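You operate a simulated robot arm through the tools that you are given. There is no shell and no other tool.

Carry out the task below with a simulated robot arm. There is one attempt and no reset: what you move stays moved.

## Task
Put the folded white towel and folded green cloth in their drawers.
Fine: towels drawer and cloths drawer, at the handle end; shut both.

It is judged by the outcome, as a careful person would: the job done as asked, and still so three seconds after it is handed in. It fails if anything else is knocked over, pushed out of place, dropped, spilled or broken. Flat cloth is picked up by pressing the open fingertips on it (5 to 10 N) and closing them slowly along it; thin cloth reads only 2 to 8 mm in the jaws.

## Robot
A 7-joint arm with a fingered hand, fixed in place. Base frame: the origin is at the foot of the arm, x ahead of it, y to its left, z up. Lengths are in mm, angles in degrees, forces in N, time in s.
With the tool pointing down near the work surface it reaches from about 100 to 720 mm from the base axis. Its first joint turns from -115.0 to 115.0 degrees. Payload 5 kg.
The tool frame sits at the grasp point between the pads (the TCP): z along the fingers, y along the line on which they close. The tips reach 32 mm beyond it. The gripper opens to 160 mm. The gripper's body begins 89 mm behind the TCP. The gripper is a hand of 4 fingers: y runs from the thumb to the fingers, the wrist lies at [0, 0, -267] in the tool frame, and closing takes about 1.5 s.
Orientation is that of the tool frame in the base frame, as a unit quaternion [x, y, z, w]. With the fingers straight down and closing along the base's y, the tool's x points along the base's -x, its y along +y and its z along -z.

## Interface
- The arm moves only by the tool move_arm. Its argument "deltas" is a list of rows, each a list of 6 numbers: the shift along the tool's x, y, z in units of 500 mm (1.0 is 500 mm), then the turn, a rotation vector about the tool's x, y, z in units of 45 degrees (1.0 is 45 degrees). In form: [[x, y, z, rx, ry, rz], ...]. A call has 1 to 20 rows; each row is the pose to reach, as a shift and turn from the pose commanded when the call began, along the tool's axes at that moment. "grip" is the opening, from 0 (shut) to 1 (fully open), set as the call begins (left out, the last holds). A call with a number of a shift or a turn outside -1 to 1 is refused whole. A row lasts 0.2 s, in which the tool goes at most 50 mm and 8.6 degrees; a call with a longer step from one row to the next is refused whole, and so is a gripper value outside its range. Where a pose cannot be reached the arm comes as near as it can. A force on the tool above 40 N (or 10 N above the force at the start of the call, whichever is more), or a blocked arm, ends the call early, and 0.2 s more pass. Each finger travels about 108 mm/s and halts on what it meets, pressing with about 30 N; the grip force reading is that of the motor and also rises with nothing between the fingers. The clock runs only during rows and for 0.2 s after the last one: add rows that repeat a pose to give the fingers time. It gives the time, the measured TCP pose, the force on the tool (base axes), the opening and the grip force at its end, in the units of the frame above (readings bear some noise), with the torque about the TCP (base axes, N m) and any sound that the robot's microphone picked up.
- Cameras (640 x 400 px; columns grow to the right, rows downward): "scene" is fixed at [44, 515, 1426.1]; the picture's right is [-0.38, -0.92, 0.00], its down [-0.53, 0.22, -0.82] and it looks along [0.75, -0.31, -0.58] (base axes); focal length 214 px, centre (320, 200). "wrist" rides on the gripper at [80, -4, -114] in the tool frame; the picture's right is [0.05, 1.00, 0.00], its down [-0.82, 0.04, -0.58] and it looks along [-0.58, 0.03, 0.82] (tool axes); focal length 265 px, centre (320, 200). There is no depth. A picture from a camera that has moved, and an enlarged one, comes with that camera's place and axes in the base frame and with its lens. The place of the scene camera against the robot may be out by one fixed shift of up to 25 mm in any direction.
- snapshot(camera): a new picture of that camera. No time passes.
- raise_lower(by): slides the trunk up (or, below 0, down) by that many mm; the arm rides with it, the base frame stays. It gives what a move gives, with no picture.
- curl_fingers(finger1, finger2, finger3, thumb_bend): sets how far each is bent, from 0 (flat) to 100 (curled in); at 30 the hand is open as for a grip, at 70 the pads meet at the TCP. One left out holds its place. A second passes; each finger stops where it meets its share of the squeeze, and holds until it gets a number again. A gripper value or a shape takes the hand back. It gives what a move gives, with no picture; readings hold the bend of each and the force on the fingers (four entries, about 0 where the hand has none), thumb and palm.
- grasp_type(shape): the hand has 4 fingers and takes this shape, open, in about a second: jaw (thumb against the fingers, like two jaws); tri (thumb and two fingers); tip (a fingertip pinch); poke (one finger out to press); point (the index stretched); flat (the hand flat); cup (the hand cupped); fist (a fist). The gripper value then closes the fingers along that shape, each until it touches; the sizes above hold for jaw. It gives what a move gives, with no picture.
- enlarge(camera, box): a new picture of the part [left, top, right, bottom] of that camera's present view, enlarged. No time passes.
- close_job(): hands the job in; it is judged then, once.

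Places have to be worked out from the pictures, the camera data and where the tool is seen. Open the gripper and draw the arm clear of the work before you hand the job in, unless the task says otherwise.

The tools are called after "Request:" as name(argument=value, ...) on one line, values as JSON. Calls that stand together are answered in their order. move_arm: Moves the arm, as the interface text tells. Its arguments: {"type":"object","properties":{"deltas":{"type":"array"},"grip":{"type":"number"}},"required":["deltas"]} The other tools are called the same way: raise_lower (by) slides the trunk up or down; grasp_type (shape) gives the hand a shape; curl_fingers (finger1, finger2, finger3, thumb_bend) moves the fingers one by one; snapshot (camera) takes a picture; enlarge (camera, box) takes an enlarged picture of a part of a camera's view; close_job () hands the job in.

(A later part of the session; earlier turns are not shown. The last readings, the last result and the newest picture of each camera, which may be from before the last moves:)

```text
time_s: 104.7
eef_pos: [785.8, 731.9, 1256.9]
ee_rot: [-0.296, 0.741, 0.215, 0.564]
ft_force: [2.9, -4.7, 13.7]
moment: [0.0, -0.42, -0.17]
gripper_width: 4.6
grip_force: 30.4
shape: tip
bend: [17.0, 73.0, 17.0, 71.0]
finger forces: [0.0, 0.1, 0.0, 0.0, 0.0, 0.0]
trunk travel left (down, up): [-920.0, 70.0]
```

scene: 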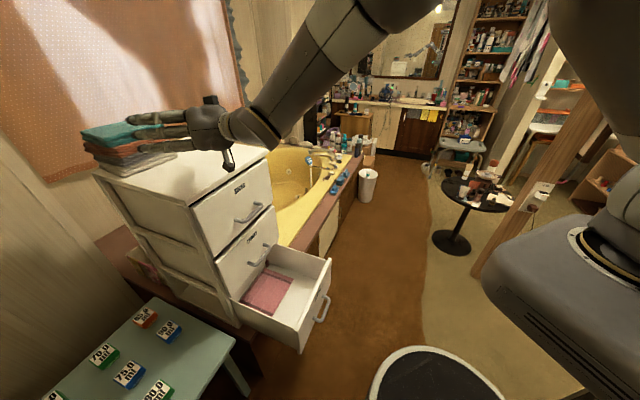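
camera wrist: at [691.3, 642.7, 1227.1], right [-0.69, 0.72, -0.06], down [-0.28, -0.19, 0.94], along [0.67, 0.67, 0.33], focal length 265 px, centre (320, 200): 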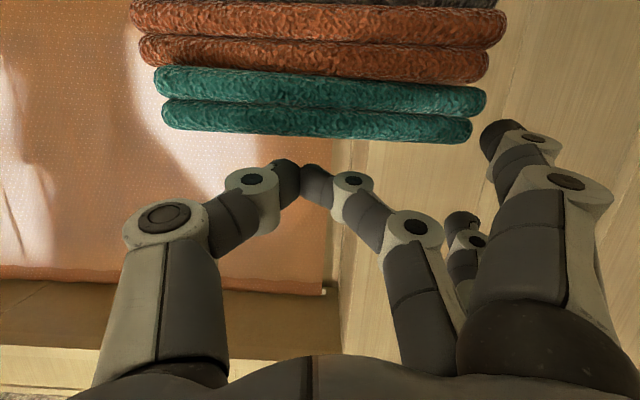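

The jaws now read 4.6 mm at 30 N with only about 13 N press. I'll keep this grip value and lift 2–4 mm to see whether any weight shows.

Request:
move_arm(deltas=[[-0.004, 0, -0.0012, 0, 0, 0]])

Request:
move_arm(deltas=[[-0.004, 0, -0.0012, 0, 0, 0]])

Request:
move_arm(deltas=[[-0.006, 0, -0.0017, 0, 0, 0]])

Request:
enlarge(camera="wrist", box=[160, 60, 500, 260])

```text
time_s: 105.1
eef_pos: [784.0, 734.9, 1257.4]
ee_rot: [-0.299, 0.741, 0.217, 0.562]
ft_force: [1.4, -3.7, 10.1]
moment: [0.03, -0.31, -0.16]
gripper_width: 4.9
grip_force: 30.6
shape: tip
bend: [26.0, 73.0, 26.0, 71.0]
finger forces: [0.0, 0.1, 0.0, 0.0, 0.1, 0.0]
trunk travel left (down, up): [-920.0, 70.0]
```

```text
time_s: 105.5
eef_pos: [783.6, 735.3, 1257.3]
ee_rot: [-0.298, 0.742, 0.216, 0.561]
ft_force: [1.4, -1.9, 2.3]
moment: [-0.03, -0.05, -0.08]
gripper_width: 4.6
grip_force: 29.9
shape: tip
bend: [28.0, 73.0, 28.0, 71.0]
finger forces: [0.1, 0.1, 0.0, 0.0, 0.0, 0.0]
trunk travel left (down, up): [-920.0, 70.0]
```

```text
time_s: 105.9
eef_pos: [785.1, 737.6, 1260.5]
ee_rot: [-0.299, 0.741, 0.217, 0.561]
ft_force: [0.2, 0.8, 0.2]
moment: [0.01, -0.02, 0.0]
gripper_width: 4.1
grip_force: 30.0
shape: tip
bend: [28.0, 73.0, 28.0, 71.0]
finger forces: [0.0, 0.1, 0.1, 0.1, 0.0, 0.0]
trunk travel left (down, up): [-920.0, 70.0]
```

```text
1.88 times, centred on (330, 160) of wrist
camera zoom: at [691.3, 644.0, 1214.4], right [-0.69, 0.72, -0.06], down [-0.28, -0.18, 0.94], along [0.66, 0.67, 0.33], focal length 500 px, centre (301, 275)
```

zoom: 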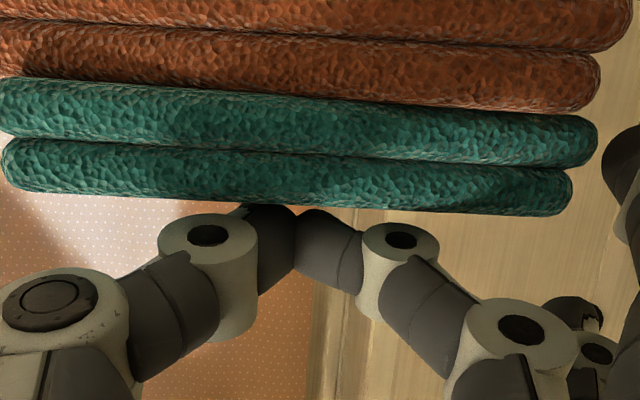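

No weight shows, so top pinching doesn't hold. In the tip shape, though, thumb and middle finger close with 30 N, far more than before, so I'll use that for a side-edge grip: retreat, open wide and level the hand at θ≈5°.

Request:
move_arm(deltas=[[-0.0385, 0, -0.011, 0, 0, 0], [-0.0145, 0, -0.094, 0.012, -0.082, 0.008], [0.0095, 0, -0.178, 0.025, -0.165, 0.017], [0.0335, 0, -0.261, 0.037, -0.247, 0.025]])

Request:
curl_fingers(finger1=5, finger2=14, finger3=5, thumb_bend=14)

Request:
raise_lower(by=-60)

Request:
snapshot(camera="wrist")

Request:
enlarge(camera="scene", box=[60, 80, 240, 200])

```text
time_s: 106.9
eef_pos: [685.8, 642.7, 1288.0]
ee_rot: [-0.259, 0.686, 0.241, 0.636]
ft_force: [-0.4, -0.9, 1.8]
moment: [-0.07, 0.11, 0.03]
gripper_width: 4.0
grip_force: 30.1
shape: tip
bend: [28.0, 73.0, 28.0, 71.0]
finger forces: [0.0, 0.0, 0.1, 0.1, 0.0, 0.1]
trunk travel left (down, up): [-920.0, 70.0]
```

```text
time_s: 107.9
eef_pos: [688.1, 648.5, 1279.5]
ee_rot: [-0.26, 0.689, 0.238, 0.633]
ft_force: [-0.3, 0.1, 0.4]
moment: [0.04, -0.04, 0.0]
gripper_width: 213.9
grip_force: 0.1
shape: fingers
bend: [5.0, 14.0, 5.0, 14.0]
finger forces: [0.1, 0.0, 0.1, 0.0, 0.1, 0.0]
trunk travel left (down, up): [-920.0, 70.0]
```

```text
time_s: 108.9
eef_pos: [689.2, 647.9, 1220.3]
ee_rot: [-0.26, 0.688, 0.239, 0.634]
ft_force: [0.1, -0.2, 0.1]
moment: [0.01, 0.03, 0.0]
gripper_width: 214.0
grip_force: 0.0
shape: fingers
bend: [5.0, 14.0, 5.0, 14.0]
finger forces: [0.0, 0.0, 0.0, 0.0, 0.0, 0.0]
trunk travel left (down, up): [-860.0, 130.0]
```

```text
taken
camera wrist: at [601.4, 564.7, 1149.3], right [-0.66, 0.75, -0.05], down [-0.41, -0.3, 0.86], along [0.63, 0.59, 0.51], focal length 265 px, centre (320, 200)
```

wrist: 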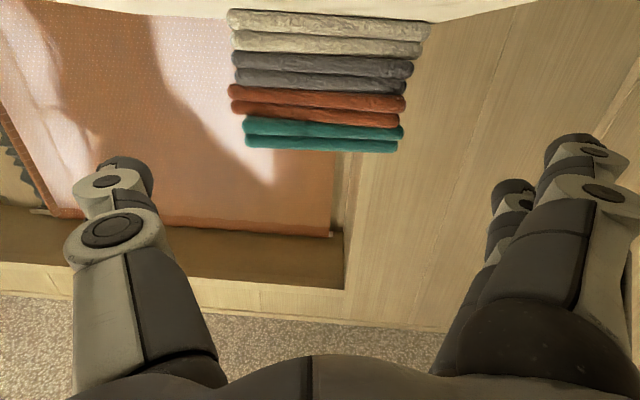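

```text
3.33 times, centred on (150, 140) of scene
camera zoom: at [44.0, 515.0, 1426.1], right [-0.38, -0.92, 0.0], down [-0.53, 0.22, -0.82], along [0.75, -0.31, -0.58], focal length 715 px, centre (887, 400)
```

zoom: 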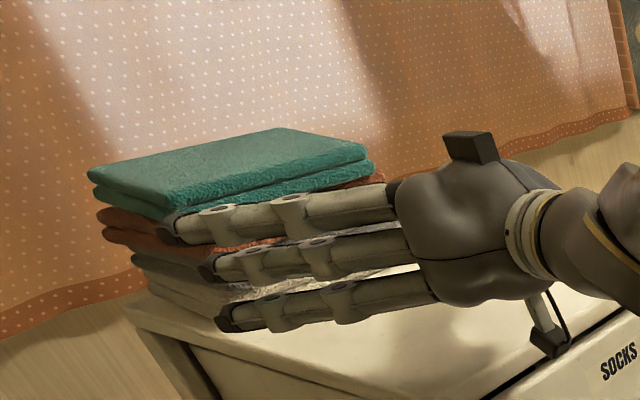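

The hand is level and wide open. I'll move to the green cloth's height and advance partway, checking alignment.

Request:
move_arm(deltas=[[-0.0412, 0.0134, 0.06, 0, 0, 0], [-0.0412, 0.0134, 0.12, 0, 0, 0], [-0.0412, 0.0134, 0.18, 0, 0, 0]])

Request:
snapshot(camera="wrist")

Request:
enlarge(camera="scene", box=[60, 80, 240, 200])

```text
time_s: 109.7
eef_pos: [754.7, 713.0, 1231.9]
ee_rot: [-0.261, 0.689, 0.24, 0.633]
ft_force: [0.5, -0.1, -0.7]
moment: [0.0, -0.01, 0.01]
gripper_width: 214.3
grip_force: 0.1
shape: fingers
bend: [5.0, 14.0, 5.0, 14.0]
finger forces: [0.1, 0.0, 0.0, 0.1, 0.0, 0.1]
trunk travel left (down, up): [-860.0, 130.0]
```

```text
taken
camera wrist: at [666.8, 631.3, 1162.0], right [-0.66, 0.75, -0.05], down [-0.41, -0.3, 0.86], along [0.63, 0.59, 0.51], focal length 265 px, centre (320, 200)
```

wrist: 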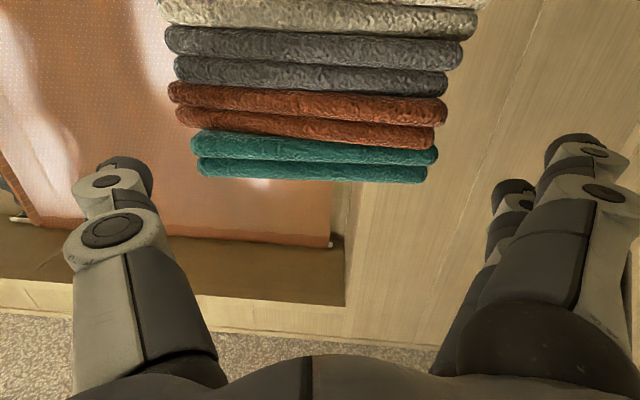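

```text
3.33 times, centred on (150, 140) of scene
camera zoom: at [44.0, 515.0, 1426.1], right [-0.38, -0.92, 0.0], down [-0.53, 0.22, -0.82], along [0.75, -0.31, -0.58], focal length 715 px, centre (887, 400)
```

zoom: 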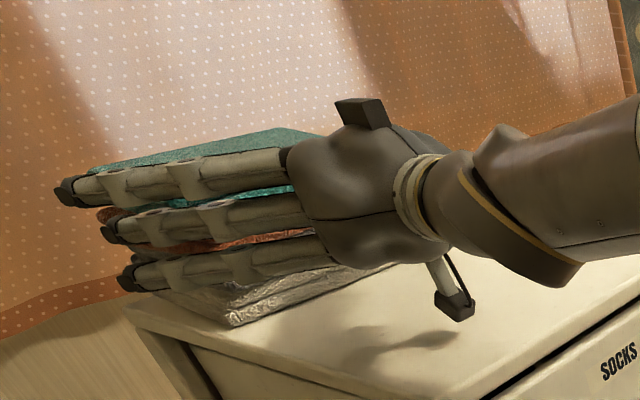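

The tool axis points at the green cloth's mid-height and the hand is level. I'll advance the last 48 mm.

Request:
move_arm(deltas=[[0, 0, 0.04, 0, 0, 0], [0, 0, 0.08, 0, 0, 0], [0, 0, 0.0956, 0, 0, 0]])

Request:
snapshot(camera="wrist")

```text
time_s: 110.5
eef_pos: [789.9, 743.3, 1228.6]
ee_rot: [-0.261, 0.689, 0.239, 0.632]
ft_force: [0.2, -1.6, 0.2]
moment: [0.01, 0.03, -0.08]
gripper_width: 215.1
grip_force: 1.2
shape: fingers
bend: [5.0, 14.0, 5.0, 13.0]
finger forces: [0.0, 0.1, 0.1, 0.0, 1.9, 0.0]
trunk travel left (down, up): [-860.0, 130.0]
```

```text
taken
camera wrist: at [702.4, 661.1, 1158.0], right [-0.66, 0.75, -0.05], down [-0.41, -0.3, 0.86], along [0.63, 0.59, 0.51], focal length 265 px, centre (320, 200)
```

wrist: 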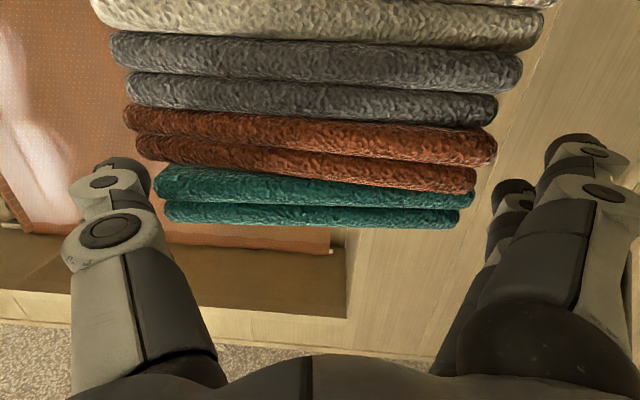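

The thumb is lightly touching something (probably the orange edge, which juts out on that side). I'll raise 4 mm and then switch to the tip shape so thumb and middle finger close onto the sides.

Request:
move_arm(deltas=[[-0.008, 0, 0, 0, 0, 0]])

Request:
grasp_type(shape="tip")

Request:
snapshot(camera="wrist")

```text
time_s: 110.9
eef_pos: [789.5, 743.2, 1233.1]
ee_rot: [-0.26, 0.689, 0.238, 0.633]
ft_force: [1.3, -2.8, -0.7]
moment: [0.1, 0.06, -0.03]
gripper_width: 215.2
grip_force: 0.8
shape: fingers
bend: [5.0, 14.0, 5.0, 13.0]
finger forces: [0.0, 0.0, 0.0, 0.0, 2.2, 0.0]
trunk travel left (down, up): [-860.0, 130.0]
```

```text
time_s: 111.8
eef_pos: [792.3, 741.1, 1233.3]
ee_rot: [-0.259, 0.69, 0.238, 0.633]
ft_force: [1.0, -11.2, -2.1]
moment: [0.11, 0.03, -0.32]
gripper_width: 160.2
grip_force: 0.0
shape: tip
bend: [1.0, 26.0, 1.0, 27.0]
finger forces: [0.0, 5.2, 0.0, 0.0, 15.9, 0.0]
trunk travel left (down, up): [-860.0, 130.0]
```

```text
taken
camera wrist: at [704.0, 659.3, 1162.4], right [-0.66, 0.75, -0.05], down [-0.41, -0.3, 0.86], along [0.63, 0.59, 0.51], focal length 265 px, centre (320, 200)
```

wrist: 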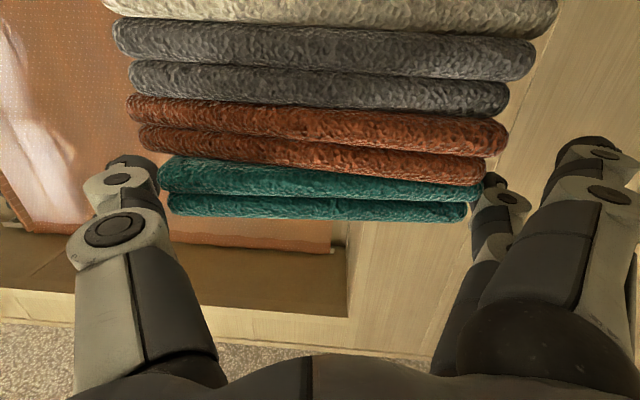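

Both sides touch (thumb 16 N, finger 5 N). I'll shift the hand 4 mm to the right to balance and close at full pinch force.

Request:
move_arm(deltas=[[0, -0.008, 0, 0, 0, 0], [0, -0.008, 0, 0, 0, 0], [0, -0.008, 0, 0, 0, 0], [0, -0.008, 0, 0, 0, 0]], grip=0.7)

Request:
snapshot(camera="wrist")

```text
time_s: 112.8
eef_pos: [794.0, 741.2, 1233.2]
ee_rot: [-0.26, 0.688, 0.239, 0.634]
ft_force: [10.7, -1.5, 0.9]
moment: [0.14, 0.13, 0.72]
gripper_width: 144.2
grip_force: 29.6
shape: tip
bend: [24.0, 48.0, 27.0, 2.0]
finger forces: [0.4, 47.8, 0.1, 0.1, 54.7, 0.0]
trunk travel left (down, up): [-860.0, 130.0]
```

```text
taken
camera wrist: at [706.4, 658.7, 1162.2], right [-0.66, 0.75, -0.05], down [-0.41, -0.3, 0.86], along [0.63, 0.59, 0.51], focal length 265 px, centre (320, 200)
```

wrist: 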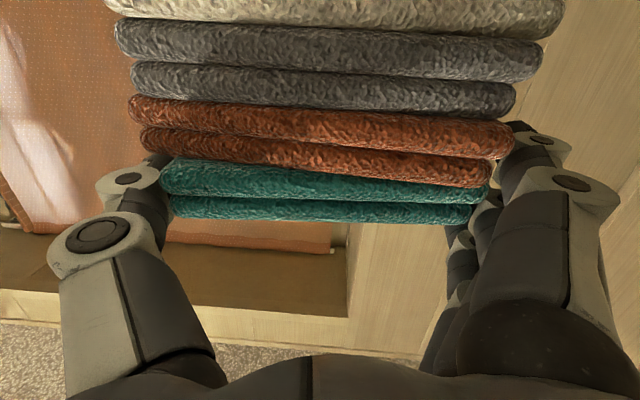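

Now thumb and middle finger squeeze the sides with about 50 N. I'll pull back 15 mm and watch.

Request:
move_arm(deltas=[[-0.001, 0, -0.0075, 0, 0, 0], [-0.002, 0, -0.015, 0, 0, 0], [-0.002, 0, -0.0225, 0, 0, 0], [-0.002, 0, -0.03, 0, 0, 0]])

Request:
snapshot(camera="wrist")

Request:
enlarge(camera="scene", box=[60, 80, 240, 200])

```text
time_s: 113.5
eef_pos: [788.8, 737.7, 1233.8]
ee_rot: [-0.261, 0.689, 0.239, 0.632]
ft_force: [21.6, 15.0, 0.9]
moment: [0.2, 0.13, -0.12]
gripper_width: 144.5
grip_force: 30.1
shape: tip
bend: [27.0, 48.0, 28.0, 2.0]
finger forces: [0.0, 42.8, 0.1, 0.0, 43.1, 0.0]
trunk travel left (down, up): [-860.0, 130.0]
stopped in row 3: the force on the tool passed its limit at 43 N (the readings are from after the stop); the commanded pose is now the measured one
```

```text
taken
camera wrist: at [700.9, 655.3, 1161.8], right [-0.66, 0.75, -0.05], down [-0.41, -0.3, 0.86], along [0.63, 0.59, 0.5], focal length 265 px, centre (320, 200)
```

wrist: 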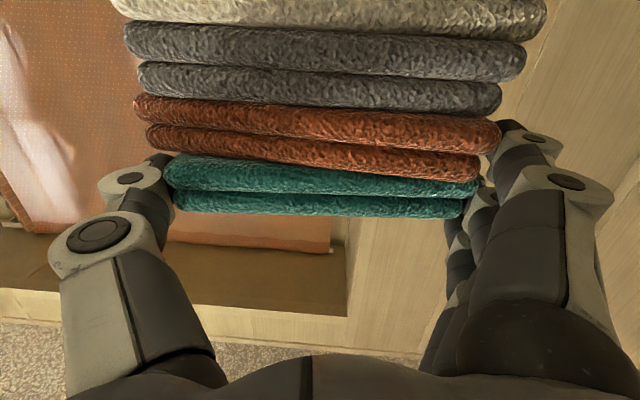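

```text
3.33 times, centred on (150, 140) of scene
camera zoom: at [44.0, 515.0, 1426.1], right [-0.38, -0.92, 0.0], down [-0.53, 0.22, -0.82], along [0.75, -0.31, -0.58], focal length 715 px, centre (887, 400)
```

zoom: 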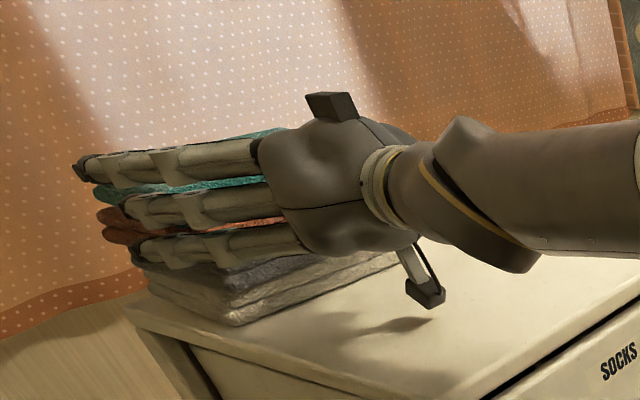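

Even 43 N of pull didn't move it, so this pile behaves as if fixed and may only be decor. One earlier wrist view showed white and blue folded things on a dark surface to the robot's left. I'll release, back away and look around there.

Request:
curl_fingers(finger1=5, finger2=12, finger3=5, thumb_bend=12)

Request:
move_arm(deltas=[[0, 0, -0.04, 0, 0, 0], [0, 0, -0.12, 0, 0, 0], [0, 0, -0.2, 0, 0, 0], [0, 0, -0.28, 0, 0, 0], [0, 0, -0.36, 0, 0, 0], [0, 0, -0.44, 0, 0, 0]])

Request:
snapshot(camera="wrist")

Request:
enlarge(camera="scene", box=[70, 110, 198, 190])

Request:
enlarge(camera="scene", box=[480, 0, 640, 140])

```text
time_s: 114.5
eef_pos: [784.5, 737.6, 1236.3]
ee_rot: [-0.261, 0.688, 0.239, 0.634]
ft_force: [-1.3, -0.2, -0.3]
moment: [0.0, -0.01, 0.01]
gripper_width: 215.0
grip_force: 0.1
shape: fingers
bend: [5.0, 12.0, 5.0, 12.0]
finger forces: [0.0, 0.1, 0.1, 0.0, 0.0, 0.1]
trunk travel left (down, up): [-860.0, 130.0]
```

```text
time_s: 115.9
eef_pos: [619.1, 588.0, 1256.0]
ee_rot: [-0.26, 0.687, 0.239, 0.635]
ft_force: [0.1, -0.6, 0.4]
moment: [-0.03, 0.03, 0.02]
gripper_width: 215.5
grip_force: 0.0
shape: fingers
bend: [5.0, 12.0, 5.0, 12.0]
finger forces: [0.0, 0.0, 0.0, 0.0, 0.0, 0.0]
trunk travel left (down, up): [-860.0, 130.0]
```

```text
taken
camera wrist: at [532.1, 505.3, 1184.6], right [-0.66, 0.75, -0.05], down [-0.41, -0.3, 0.86], along [0.63, 0.59, 0.51], focal length 265 px, centre (320, 200)
```

wrist: 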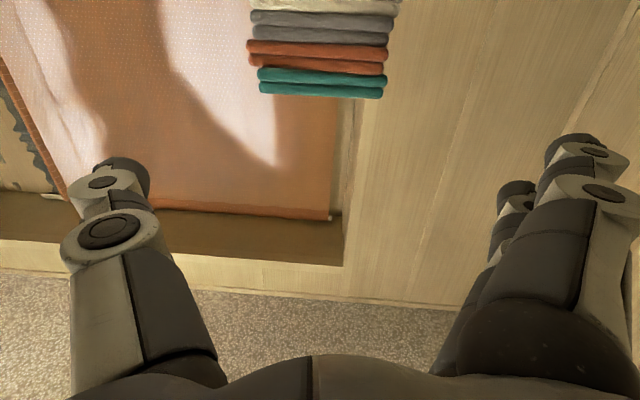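

```text
5.00 times, centred on (134, 150) of scene
camera zoom: at [44.0, 515.0, 1426.1], right [-0.38, -0.92, 0.0], down [-0.53, 0.22, -0.82], along [0.75, -0.31, -0.58], focal length 1072 px, centre (1250, 450)
```

zoom: 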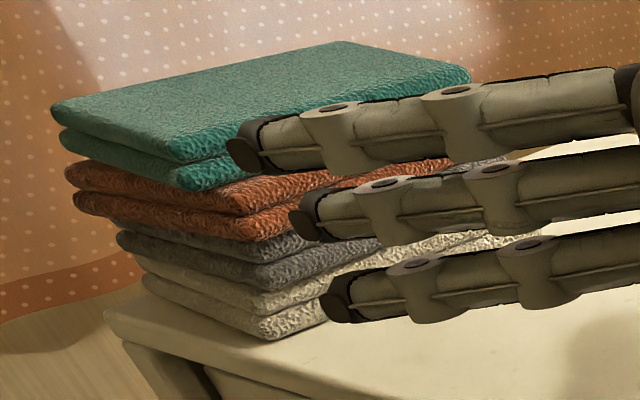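

```text
2.86 times, centred on (560, 70) of scene
camera zoom: at [44.0, 515.0, 1426.1], right [-0.38, -0.92, 0.0], down [-0.53, 0.22, -0.82], along [0.75, -0.31, -0.58], focal length 613 px, centre (-366, 571)
```

zoom: 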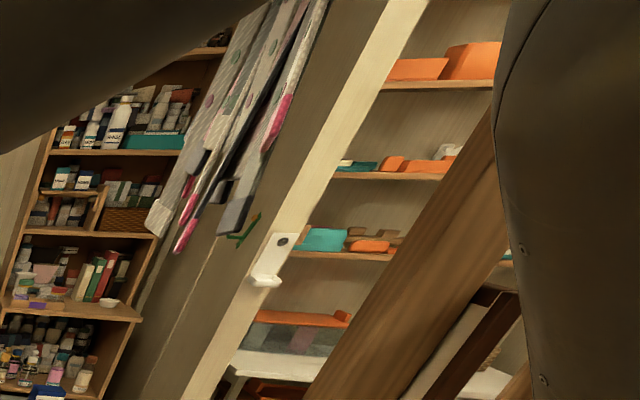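

The pile is exactly where it started. Now I'll turn the hand down and then yaw it toward the robot's left to look for the real towel and cloth.

Request:
move_arm(deltas=[[-0.02, 0, -0.06, 0, 0.18, 0], [-0.04, 0, -0.12, 0, 0.36, 0], [-0.06, 0, -0.18, 0, 0.54, 0], [-0.08, 0, -0.24, 0, 0.72, 0], [-0.1, 0, -0.3, 0, 0.9, 0]])

Request:
move_arm(deltas=[[0, 0, 0, 0, 0, -0.19], [0, 0, 0, 0, 0, -0.38], [0, 0, 0, 0, 0, -0.57], [0, 0, 0, 0, 0, -0.76], [0, 0, 0, 0, 0, -0.95]])

Request:
snapshot(camera="wrist")

Request:
snapshot(camera="scene")

```text
time_s: 117.1
eef_pos: [512.9, 491.4, 1319.6]
ee_rot: [-0.327, 0.865, 0.134, 0.357]
ft_force: [1.0, -0.5, 0.2]
moment: [0.06, 0.02, 0.06]
gripper_width: 215.4
grip_force: 0.1
shape: fingers
bend: [5.0, 12.0, 5.0, 12.0]
finger forces: [0.0, 0.0, 0.1, 0.0, 0.0, 0.0]
trunk travel left (down, up): [-860.0, 130.0]
```

```text
time_s: 118.3
eef_pos: [512.7, 494.3, 1316.9]
ee_rot: [-0.62, 0.686, -0.007, 0.381]
ft_force: [0.2, 0.3, -0.9]
moment: [0.01, -0.01, -0.01]
gripper_width: 215.4
grip_force: 0.1
shape: fingers
bend: [5.0, 12.0, 5.0, 12.0]
finger forces: [0.0, 0.0, 0.0, 0.0, 0.0, 0.0]
trunk travel left (down, up): [-860.0, 130.0]
```

```text
taken
camera wrist: at [459.6, 371.9, 1357.8], right [-0.84, 0.19, -0.51], down [-0.39, 0.44, 0.81], along [0.37, 0.88, -0.3], focal length 265 px, centre (320, 200)
```

wrist: 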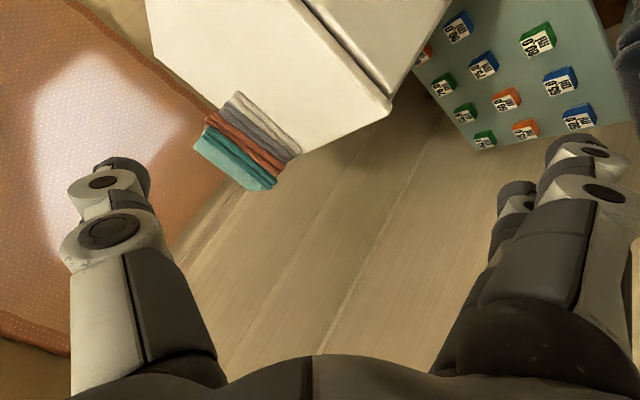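

```text
taken
```

scene: 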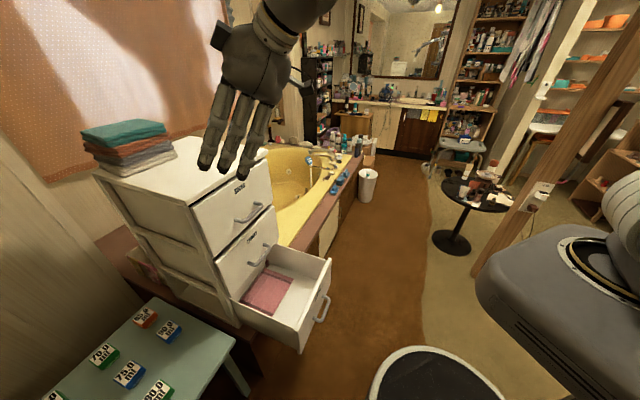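

I'll finish pointing the hand straight down with the camera looking toward azimuth 120°, the robot's left-rear.

Request:
move_arm(deltas=[[-0.015, 0.04, -0.016, -0.126, 0.07, -0.108], [-0.03, 0.08, -0.032, -0.253, 0.14, -0.215], [-0.044, 0.119, -0.048, -0.379, 0.21, -0.323], [-0.059, 0.158, -0.065, -0.506, 0.279, -0.43], [-0.074, 0.198, -0.081, -0.632, 0.349, -0.538], [-0.088, 0.237, -0.097, -0.759, 0.419, -0.645], [-0.103, 0.277, -0.113, -0.885, 0.489, -0.753]])

Request:
snapshot(camera="wrist")

Request:
snapshot(camera="scene")

```text
time_s: 119.9
eef_pos: [360.8, 546.6, 1314.4]
ee_rot: [0.867, -0.498, -0.002, 0.001]
ft_force: [0.0, 0.3, -0.4]
moment: [-0.07, -0.01, 0.01]
gripper_width: 215.4
grip_force: 0.0
shape: fingers
bend: [5.0, 12.0, 5.0, 12.0]
finger forces: [0.0, 0.0, 0.0, 0.0, 0.1, 0.0]
trunk travel left (down, up): [-860.0, 130.0]
```

```text
taken
camera wrist: at [405.0, 479.0, 1427.7], right [-0.84, -0.55, 0.0], down [-0.44, 0.68, 0.58], along [-0.32, 0.48, -0.82], focal length 265 px, centre (320, 200)
```

wrist: 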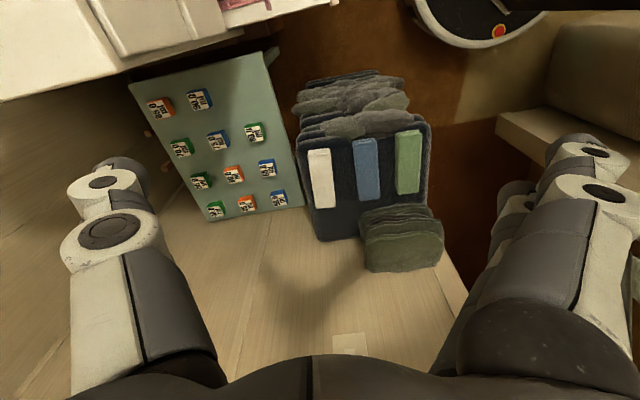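

```text
taken
```

scene: 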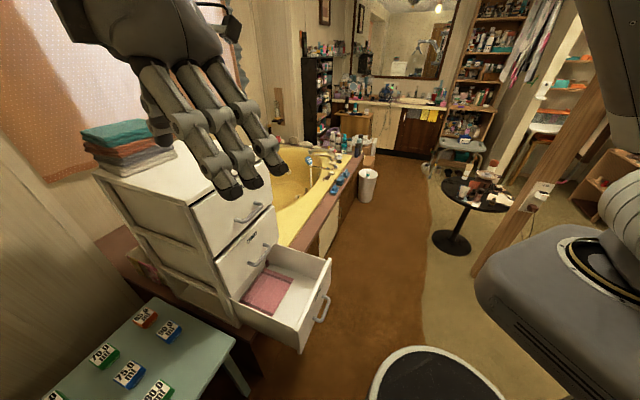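

There they are: a white, a blue and a green folded cloth lie on a dark armchair seat to the robot's left. The pile on the dresser is a fixed decoy. I'll zoom in.

Request:
enlarge(camera="wrist", box=[270, 50, 478, 290])

```text
1.67 times, centred on (374, 170) of wrist
camera zoom: at [405.0, 479.0, 1427.7], right [-0.84, -0.55, 0.0], down [-0.44, 0.68, 0.58], along [-0.32, 0.48, -0.82], focal length 442 px, centre (230, 250)
```

zoom: 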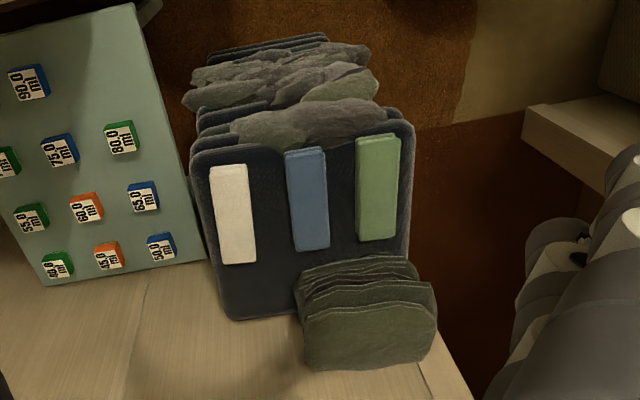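

White, blue and green lie side by side on the dark pile, about 170 × 70 mm each, near (193,797), (106,702) and (23,626) if their tops are at z≈785. I'll lower the trunk and move closer for an accurate look.

Request:
raise_lower(by=-220)

Request:
grasp_type(shape="jaw")

Request:
snapshot(camera="wrist")

Request:
snapshot(camera="scene")

```text
time_s: 122.2
eef_pos: [361.4, 545.5, 1095.3]
ee_rot: [0.866, -0.5, -0.003, 0.0]
ft_force: [-0.1, 0.2, 0.6]
moment: [-0.01, -0.01, 0.01]
gripper_width: 215.3
grip_force: 0.1
shape: fingers
bend: [5.0, 12.0, 5.0, 12.0]
finger forces: [0.1, 0.0, 0.0, 0.1, 0.0, 0.1]
trunk travel left (down, up): [-640.0, 350.0]
```

```text
time_s: 123.1
eef_pos: [360.2, 544.8, 1096.0]
ee_rot: [0.866, -0.5, -0.002, 0.0]
ft_force: [-0.9, 0.0, 0.3]
moment: [-0.01, 0.0, -0.02]
gripper_width: 159.9
grip_force: 0.0
shape: jaw
bend: [30.0, 30.0, 30.0, 30.0]
finger forces: [0.0, 0.0, 0.0, 0.0, 0.1, 0.1]
trunk travel left (down, up): [-640.0, 350.0]
```

```text
taken
camera wrist: at [404.8, 477.3, 1208.0], right [-0.84, -0.54, 0.0], down [-0.44, 0.68, 0.58], along [-0.32, 0.49, -0.81], focal length 265 px, centre (320, 200)
```

wrist: 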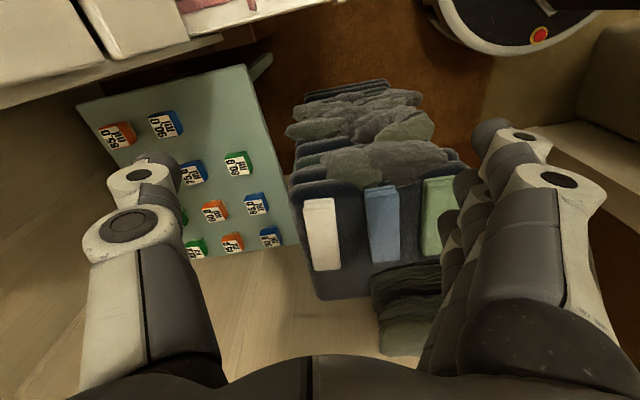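

```text
taken
```

scene: 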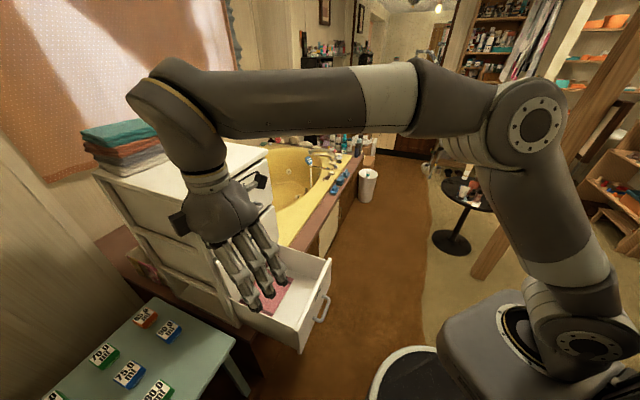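

The vertical baseline gives tops at z≈803, with white ≈(198,788), blue ≈(116,693) and green ≈(36,622). I'll shift the hand so the chair is centred in view.

Request:
move_arm(deltas=[[-0.0247, 0.0707, 0, 0, 0, 0], [-0.0493, 0.1413, 0, 0, 0, 0], [-0.074, 0.212, 0, 0, 0, 0], [-0.0986, 0.2826, 0, 0, 0, 0]])

Request:
snapshot(camera="wrist")

Request:
enlarge(camera="wrist", box=[180, 100, 460, 320])

```text
time_s: 124.1
eef_pos: [211.6, 515.4, 1095.8]
ee_rot: [0.867, -0.499, -0.002, 0.0]
ft_force: [-0.2, 0.4, -0.6]
moment: [-0.02, 0.0, 0.02]
gripper_width: 159.8
grip_force: 0.1
shape: jaw
bend: [30.0, 30.0, 30.0, 30.0]
finger forces: [0.0, 0.0, 0.0, 0.0, 0.0, 0.0]
trunk travel left (down, up): [-640.0, 350.0]
```

```text
taken
camera wrist: at [256.4, 448.8, 1208.1], right [-0.84, -0.54, 0.0], down [-0.44, 0.68, 0.58], along [-0.32, 0.49, -0.81], focal length 265 px, centre (320, 200)
```

wrist: 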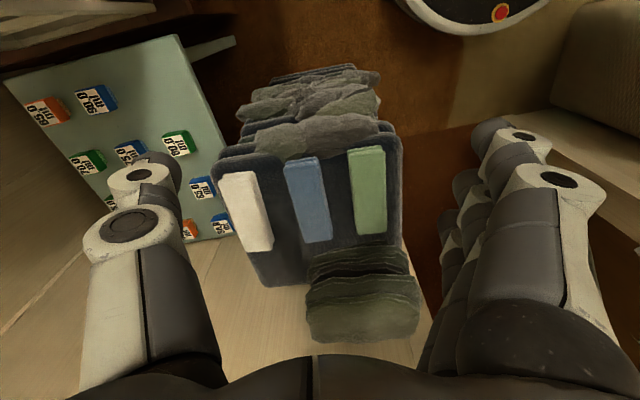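

```text
1.82 times, centred on (320, 210) of wrist
camera zoom: at [256.4, 448.8, 1208.1], right [-0.84, -0.54, 0.0], down [-0.44, 0.68, 0.58], along [-0.32, 0.49, -0.81], focal length 483 px, centre (320, 182)
```

zoom: 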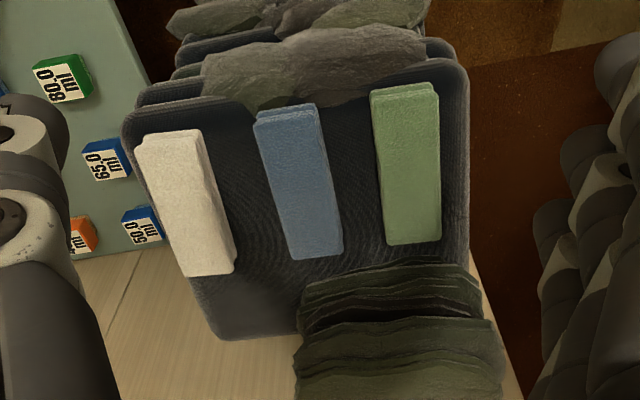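

Each folded cloth is about 60 × 185 mm: green centre ≈(28,631), white centre ≈(195,796), tops ≈ z 803. I'll move the hand above the green one and align the jaw with its short side.

Request:
move_arm(deltas=[[-0.077, 0.04, 0, 0, 0, -0.047], [-0.154, 0.08, 0, 0, 0, -0.094], [-0.231, 0.12, 0, 0, 0, -0.142], [-0.308, 0.16, 0, 0, 0, -0.189], [-0.385, 0.2, 0, 0, 0, -0.236]], grip=0.8)

Request:
snapshot(camera="wrist")

Request:
snapshot(camera="scene")

```text
time_s: 125.3
eef_pos: [28.3, 635.5, 1095.9]
ee_rot: [0.908, -0.418, -0.002, -0.001]
ft_force: [0.6, -0.5, 0.2]
moment: [0.01, -0.01, 0.0]
gripper_width: 128.3
grip_force: 0.0
shape: jaw
bend: [59.0, 59.0, 59.0, 55.0]
finger forces: [0.0, 0.0, 0.0, 0.0, 0.1, 0.0]
trunk travel left (down, up): [-640.0, 350.0]
```

```text
taken
camera wrist: at [83.5, 576.3, 1208.8], right [-0.72, -0.69, 0.0], down [-0.56, 0.59, 0.58], along [-0.4, 0.42, -0.81], focal length 265 px, centre (320, 200)
```

wrist: 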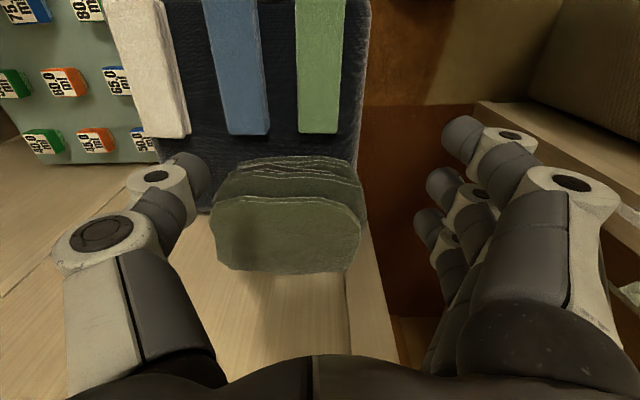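

```text
taken
```

scene: 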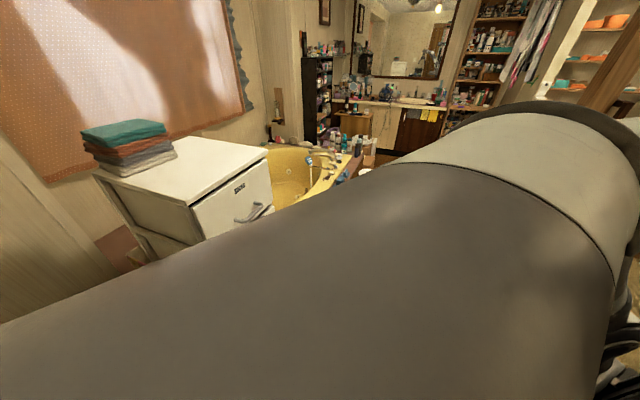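

By triangulating the closer views I get tops at z≈828, with green centred at (43,620), 56 mm wide and aligned with the jaw. I'll narrow the jaw to about 88 mm to clear the blue one and descend to just above it.

Request:
move_arm(deltas=[[0.0426, -0.002, 0.06, 0, 0, 0], [0.0426, -0.002, 0.14, 0, 0, 0], [0.0426, -0.002, 0.22, 0, 0, 0], [0.0426, -0.002, 0.3, 0, 0, 0], [0.0426, -0.002, 0.38, 0, 0, 0], [0.0426, -0.002, 0.43, 0, 0, 0]], grip=0.55)

Request:
snapshot(camera="wrist")

```text
time_s: 126.7
eef_pos: [44.6, 620.9, 879.7]
ee_rot: [0.908, -0.418, -0.002, 0.001]
ft_force: [0.7, 0.2, 0.4]
moment: [0.01, -0.02, 0.0]
gripper_width: 88.5
grip_force: 0.1
shape: jaw
bend: [72.0, 72.0, 72.0, 70.0]
finger forces: [0.1, 0.0, 0.1, 0.0, 0.0, 0.0]
trunk travel left (down, up): [-640.0, 350.0]
```

```text
taken
camera wrist: at [99.9, 561.3, 992.9], right [-0.72, -0.69, 0.0], down [-0.56, 0.59, 0.58], along [-0.4, 0.42, -0.81], focal length 265 px, centre (320, 200)
```

wrist: 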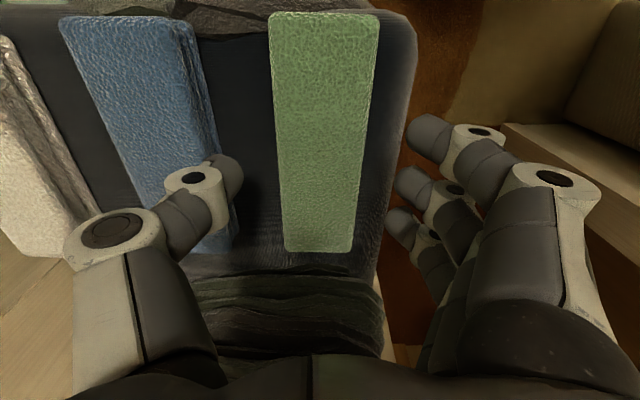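

The green cloth (top z≈833) is centred between thumb and fingers. I'll descend in steps so the fingertips come alongside it, watching for contact.

Request:
move_arm(deltas=[[0, 0, 0.02, 0, 0, 0], [0, 0, 0.036, 0, 0, 0]])

Request:
move_arm(deltas=[[0, 0, 0.01, 0, 0, 0], [0, 0, 0.016, 0, 0, 0]])

Request:
snapshot(camera="wrist")

```text
time_s: 127.3
eef_pos: [43.7, 619.9, 863.0]
ee_rot: [0.909, -0.417, -0.002, 0.0]
ft_force: [-0.1, 0.1, -0.4]
moment: [-0.01, 0.0, -0.03]
gripper_width: 88.7
grip_force: 0.1
shape: jaw
bend: [72.0, 72.0, 72.0, 70.0]
finger forces: [0.0, 0.0, 0.1, 0.0, 0.0, 0.0]
trunk travel left (down, up): [-640.0, 350.0]
```

```text
time_s: 127.9
eef_pos: [43.9, 620.6, 854.6]
ee_rot: [0.908, -0.418, -0.002, 0.0]
ft_force: [-0.2, -0.5, -0.9]
moment: [-0.01, 0.03, -0.03]
gripper_width: 88.7
grip_force: 0.0
shape: jaw
bend: [72.0, 72.0, 72.0, 70.0]
finger forces: [0.0, 0.1, 0.0, 0.1, 0.0, 0.1]
trunk travel left (down, up): [-640.0, 350.0]
```

```text
taken
camera wrist: at [99.9, 561.2, 967.2], right [-0.72, -0.69, 0.0], down [-0.56, 0.59, 0.58], along [-0.4, 0.42, -0.81], focal length 265 px, centre (320, 200)
```

wrist: 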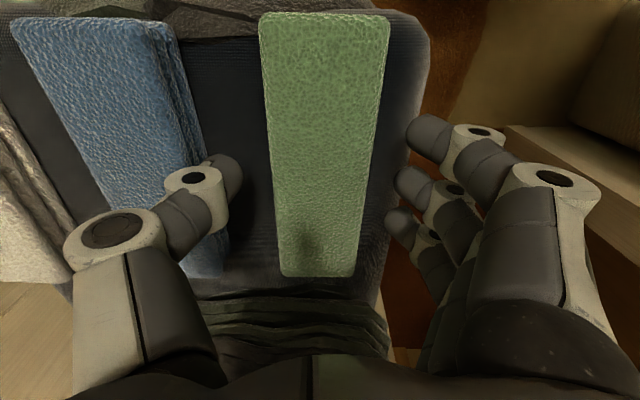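

No contact yet, tips at about z 818. I'll go down another 8 mm in small steps.

Request:
move_arm(deltas=[[0, 0, 0.008, 0, 0, 0]])

Request:
move_arm(deltas=[[0, 0, 0.008, 0, 0, 0]])

```text
time_s: 128.3
eef_pos: [45.8, 620.0, 850.7]
ee_rot: [0.909, -0.417, -0.002, 0.001]
ft_force: [-0.7, -0.3, -0.9]
moment: [-0.04, -0.01, 0.0]
gripper_width: 88.5
grip_force: 0.1
shape: jaw
bend: [72.0, 72.0, 72.0, 70.0]
finger forces: [0.0, 0.0, 0.0, 0.0, 0.0, 0.1]
trunk travel left (down, up): [-640.0, 350.0]
```

```text
time_s: 128.7
eef_pos: [44.6, 618.5, 847.2]
ee_rot: [0.908, -0.418, -0.001, -0.001]
ft_force: [-0.3, -0.5, -0.3]
moment: [-0.02, -0.01, 0.03]
gripper_width: 88.6
grip_force: 0.1
shape: jaw
bend: [72.0, 72.0, 72.0, 70.0]
finger forces: [0.1, 0.0, 0.0, 0.0, 0.0, 0.0]
trunk travel left (down, up): [-640.0, 350.0]
```

Still free. Two more 4 mm steps.

Request:
move_arm(deltas=[[0, 0, 0.008, 0, 0, 0]])

Request:
move_arm(deltas=[[0, 0, 0.006, 0, 0, 0]])

Request:
snapshot(camera="wrist")

```text
time_s: 129.1
eef_pos: [44.8, 618.0, 844.4]
ee_rot: [0.908, -0.418, -0.002, -0.001]
ft_force: [-0.4, -0.4, 0.1]
moment: [-0.02, 0.02, -0.01]
gripper_width: 88.6
grip_force: 0.0
shape: jaw
bend: [72.0, 72.0, 72.0, 70.0]
finger forces: [0.0, 0.0, 0.0, 0.0, 0.0, 0.2]
trunk travel left (down, up): [-640.0, 350.0]
```

```text
time_s: 129.5
eef_pos: [45.5, 617.7, 840.8]
ee_rot: [0.909, -0.417, -0.001, 0.0]
ft_force: [-0.5, -0.2, -0.6]
moment: [-0.01, -0.02, -0.01]
gripper_width: 88.7
grip_force: 0.1
shape: jaw
bend: [72.0, 72.0, 72.0, 70.0]
finger forces: [0.0, 0.0, 0.0, 0.1, 0.0, 0.1]
trunk travel left (down, up): [-640.0, 350.0]
```

```text
taken
camera wrist: at [100.7, 559.6, 953.0], right [-0.72, -0.69, 0.0], down [-0.56, 0.59, 0.58], along [-0.4, 0.42, -0.81], focal length 265 px, centre (320, 200)
```

wrist: 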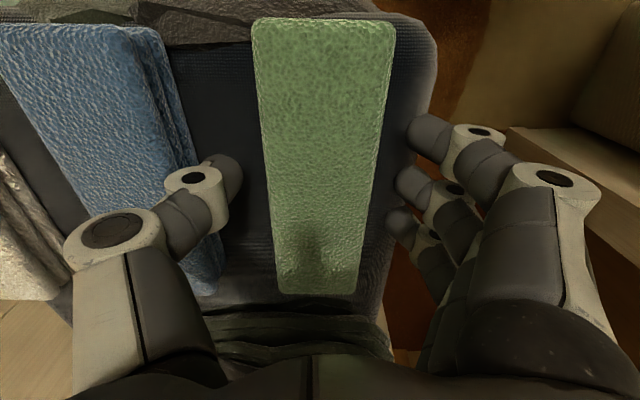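

The fingertips are alongside the cloth, about 30 mm below its top, without touching anything. I'll close the jaw on its sides.

Request:
move_arm(deltas=[[0, 0, 0, 0, 0, 0], [0, 0, 0, 0, 0, 0], [0, 0, 0, 0, 0, 0]], grip=0.3)

Request:
snapshot(camera="wrist")

```text
time_s: 130.3
eef_pos: [46.0, 618.7, 841.3]
ee_rot: [0.909, -0.417, -0.002, -0.001]
ft_force: [0.1, -0.1, 0.0]
moment: [-0.04, -0.02, 0.01]
gripper_width: 51.9
grip_force: 29.3
shape: jaw
bend: [73.0, 73.0, 73.0, 70.0]
finger forces: [8.9, 9.1, 9.1, 0.1, 27.2, 0.1]
trunk travel left (down, up): [-640.0, 350.0]
```

```text
taken
camera wrist: at [100.7, 559.6, 952.9], right [-0.72, -0.69, 0.0], down [-0.56, 0.59, 0.58], along [-0.4, 0.42, -0.81], focal length 265 px, centre (320, 200)
```

wrist: 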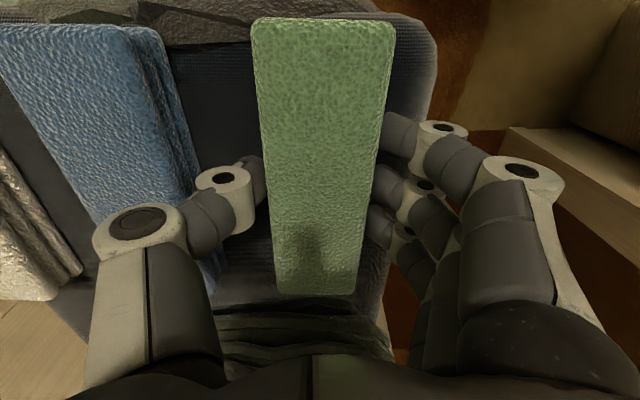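

Gripped at 52 mm with 9 N per finger and 27 N on the thumb. I'll lift slowly.

Request:
move_arm(deltas=[[0, 0, -0.01, 0, 0, 0], [0, 0, -0.02, 0, 0, 0], [0, 0, -0.04, 0, 0, 0], [0, 0, -0.06, 0, 0, 0]], grip=0.2)

Request:
snapshot(camera="wrist")

```text
time_s: 131.3
eef_pos: [45.7, 619.9, 871.0]
ee_rot: [0.909, -0.416, -0.002, 0.0]
ft_force: [0.0, -0.1, -1.2]
moment: [0.02, -0.03, 0.0]
gripper_width: 51.5
grip_force: 30.1
shape: jaw
bend: [73.0, 73.0, 73.0, 70.0]
finger forces: [9.0, 9.0, 9.1, 0.0, 27.2, 0.1]
trunk travel left (down, up): [-640.0, 350.0]
```

```text
taken
camera wrist: at [101.5, 560.2, 983.9], right [-0.72, -0.69, 0.0], down [-0.56, 0.59, 0.58], along [-0.4, 0.42, -0.81], focal length 265 px, centre (320, 200)
```

wrist: 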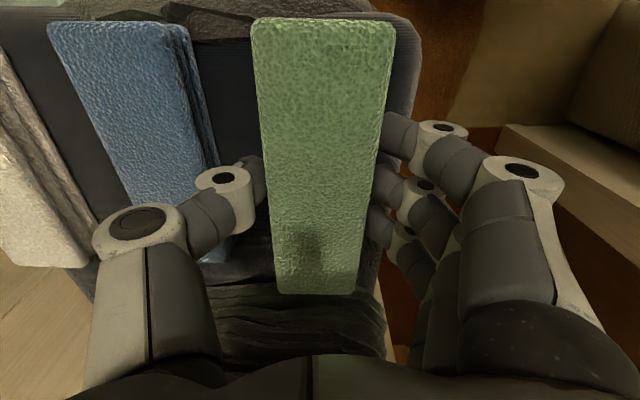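

The green cloth is lifted level in the hand. I'll raise it to z≈1096 and carry it toward the open drawer.

Request:
move_arm(deltas=[[0, 0, -0.06, 0, 0, 0], [0, 0, -0.13, 0, 0, 0], [0, 0, -0.2, 0, 0, 0], [0, 0, -0.27, 0, 0, 0], [0, 0, -0.34, 0, 0, 0], [0, 0, -0.4, 0, 0, 0], [0, 0, -0.45, 0, 0, 0]])

Request:
move_arm(deltas=[[0.06, 0, 0, 0, 0, 0], [0.12, 0, 0, 0, 0, 0], [0.19, 0, 0, 0, 0, 0], [0.26, 0, 0, 0, 0, 0], [0.33, 0, 0, 0, 0, 0], [0.4, 0, 0, 0, 0, 0], [0.47, 0, 0, 0, 0, 0], [0.54, 0, 0, 0, 0, 0], [0.6, 0, 0, 0, 0, 0]])

Request:
snapshot(camera="wrist")

Request:
snapshot(camera="scene")

```text
time_s: 132.9
eef_pos: [46.5, 617.7, 1095.1]
ee_rot: [0.908, -0.418, -0.002, 0.0]
ft_force: [-0.4, 0.8, -1.4]
moment: [0.02, 0.0, 0.03]
gripper_width: 51.8
grip_force: 29.6
shape: jaw
bend: [73.0, 73.0, 73.0, 70.0]
finger forces: [8.9, 9.0, 9.2, 0.0, 27.0, 0.1]
trunk travel left (down, up): [-640.0, 350.0]
```

```text
time_s: 135.1
eef_pos: [158.4, 420.5, 1094.7]
ee_rot: [0.946, -0.323, -0.002, 0.002]
ft_force: [-0.4, 0.0, -1.8]
moment: [0.02, 0.01, 0.03]
gripper_width: 51.4
grip_force: 30.3
shape: jaw
bend: [73.0, 73.0, 73.0, 70.0]
finger forces: [9.1, 9.2, 9.4, 0.0, 27.7, 0.0]
trunk travel left (down, up): [-640.0, 350.0]
stopped in row 9: the arm was blocked; the commanded pose is now the measured one
```

```text
taken
camera wrist: at [224.7, 374.2, 1205.7], right [-0.57, -0.82, 0.0], down [-0.67, 0.46, 0.58], along [-0.48, 0.33, -0.81], focal length 265 px, centre (320, 200)
```

wrist: 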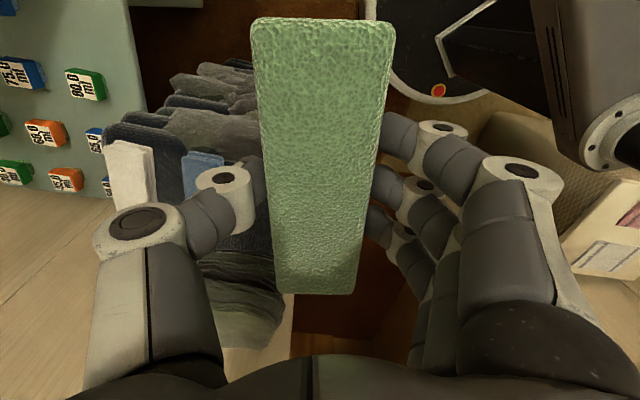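

```text
taken
```

scene: 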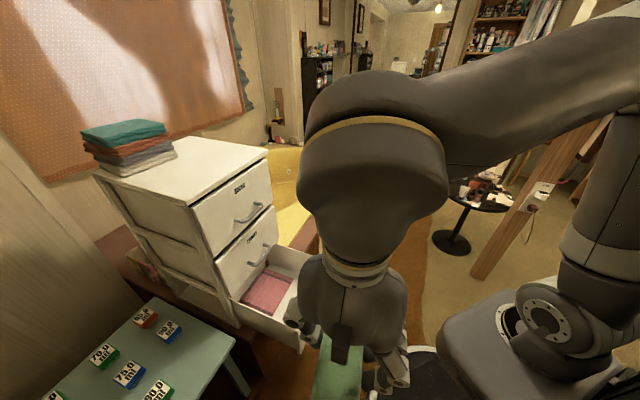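

I strayed too near the base by moving straight along the tool axis; the cloth is still firmly held. I'll swing outward first to (330,540), straightening the hand.

Request:
move_arm(deltas=[[0.021, -0.067, 0, 0, 0, 0.03], [0.042, -0.133, 0, 0, 0, 0.06], [0.063, -0.2, 0, 0, 0, 0.09], [0.083, -0.267, 0, 0, 0, 0.12], [0.104, -0.333, 0, 0, 0, 0.15], [0.125, -0.4, 0, 0, 0, 0.178]])

Request:
snapshot(camera="scene")

```text
time_s: 136.5
eef_pos: [330.5, 539.6, 1092.3]
ee_rot: [0.921, -0.39, -0.004, -0.001]
ft_force: [1.2, 0.6, -1.3]
moment: [0.02, 0.03, 0.01]
gripper_width: 51.5
grip_force: 29.5
shape: jaw
bend: [73.0, 73.0, 73.0, 70.0]
finger forces: [9.0, 9.2, 9.4, 0.0, 27.7, 0.0]
trunk travel left (down, up): [-640.0, 350.0]
```

```text
taken
```

scene: 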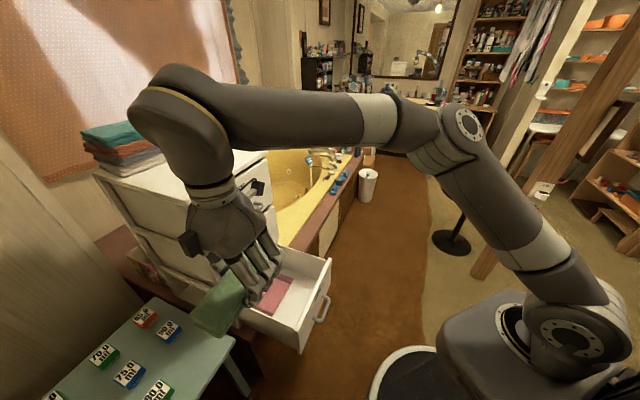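

Now the hand is aligned with the drawer. I'll move above the free space at the drawer's handle end, (566,408).

Request:
move_arm(deltas=[[0.074, -0.022, 0, 0, 0, 0], [0.148, -0.044, 0, 0, 0, 0], [0.222, -0.066, 0, 0, 0, 0], [0.295, -0.089, 0, 0, 0, 0], [0.369, -0.111, 0, 0, 0, 0], [0.443, -0.133, 0, 0, 0, 0], [0.517, -0.155, 0, 0, 0, 0]])

Request:
snapshot(camera="wrist")

Request:
snapshot(camera="scene")

```text
time_s: 138.1
eef_pos: [470.9, 442.4, 1122.4]
ee_rot: [0.883, -0.464, 0.0, -0.078]
ft_force: [-0.7, -0.5, -0.2]
moment: [0.05, 0.03, 0.02]
gripper_width: 51.4
grip_force: 29.7
shape: jaw
bend: [73.0, 73.0, 73.0, 70.0]
finger forces: [9.2, 9.3, 9.5, 0.1, 27.8, 0.0]
out of reach, approached as far as the arm can: row 1, 2, 3, 4, 5, 6, 7
trunk travel left (down, up): [-640.0, 350.0]
```

```text
taken
camera wrist: at [511.0, 363.0, 1228.5], right [-0.79, -0.6, -0.14], down [-0.54, 0.56, 0.62], along [-0.29, 0.57, -0.77], focal length 265 px, centre (320, 200)
```

wrist: 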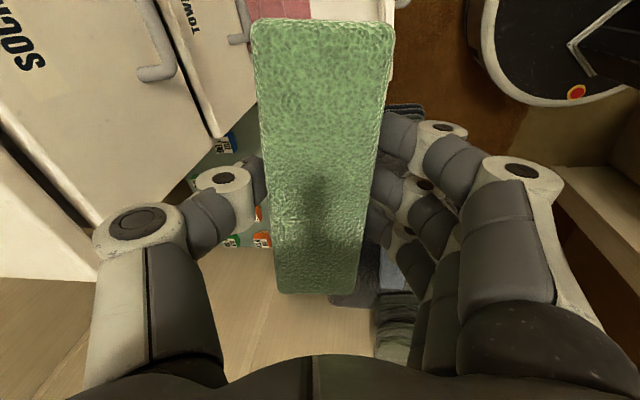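

```text
taken
```

scene: 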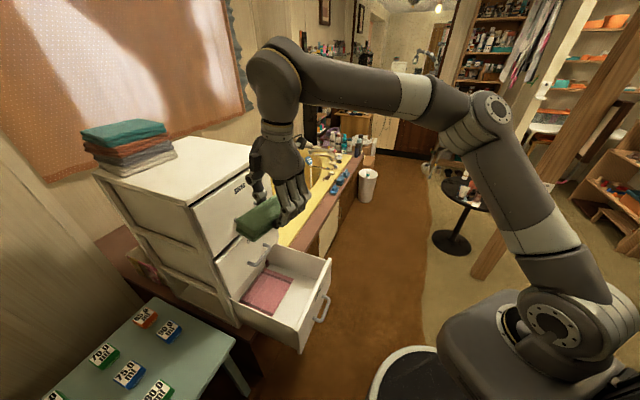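

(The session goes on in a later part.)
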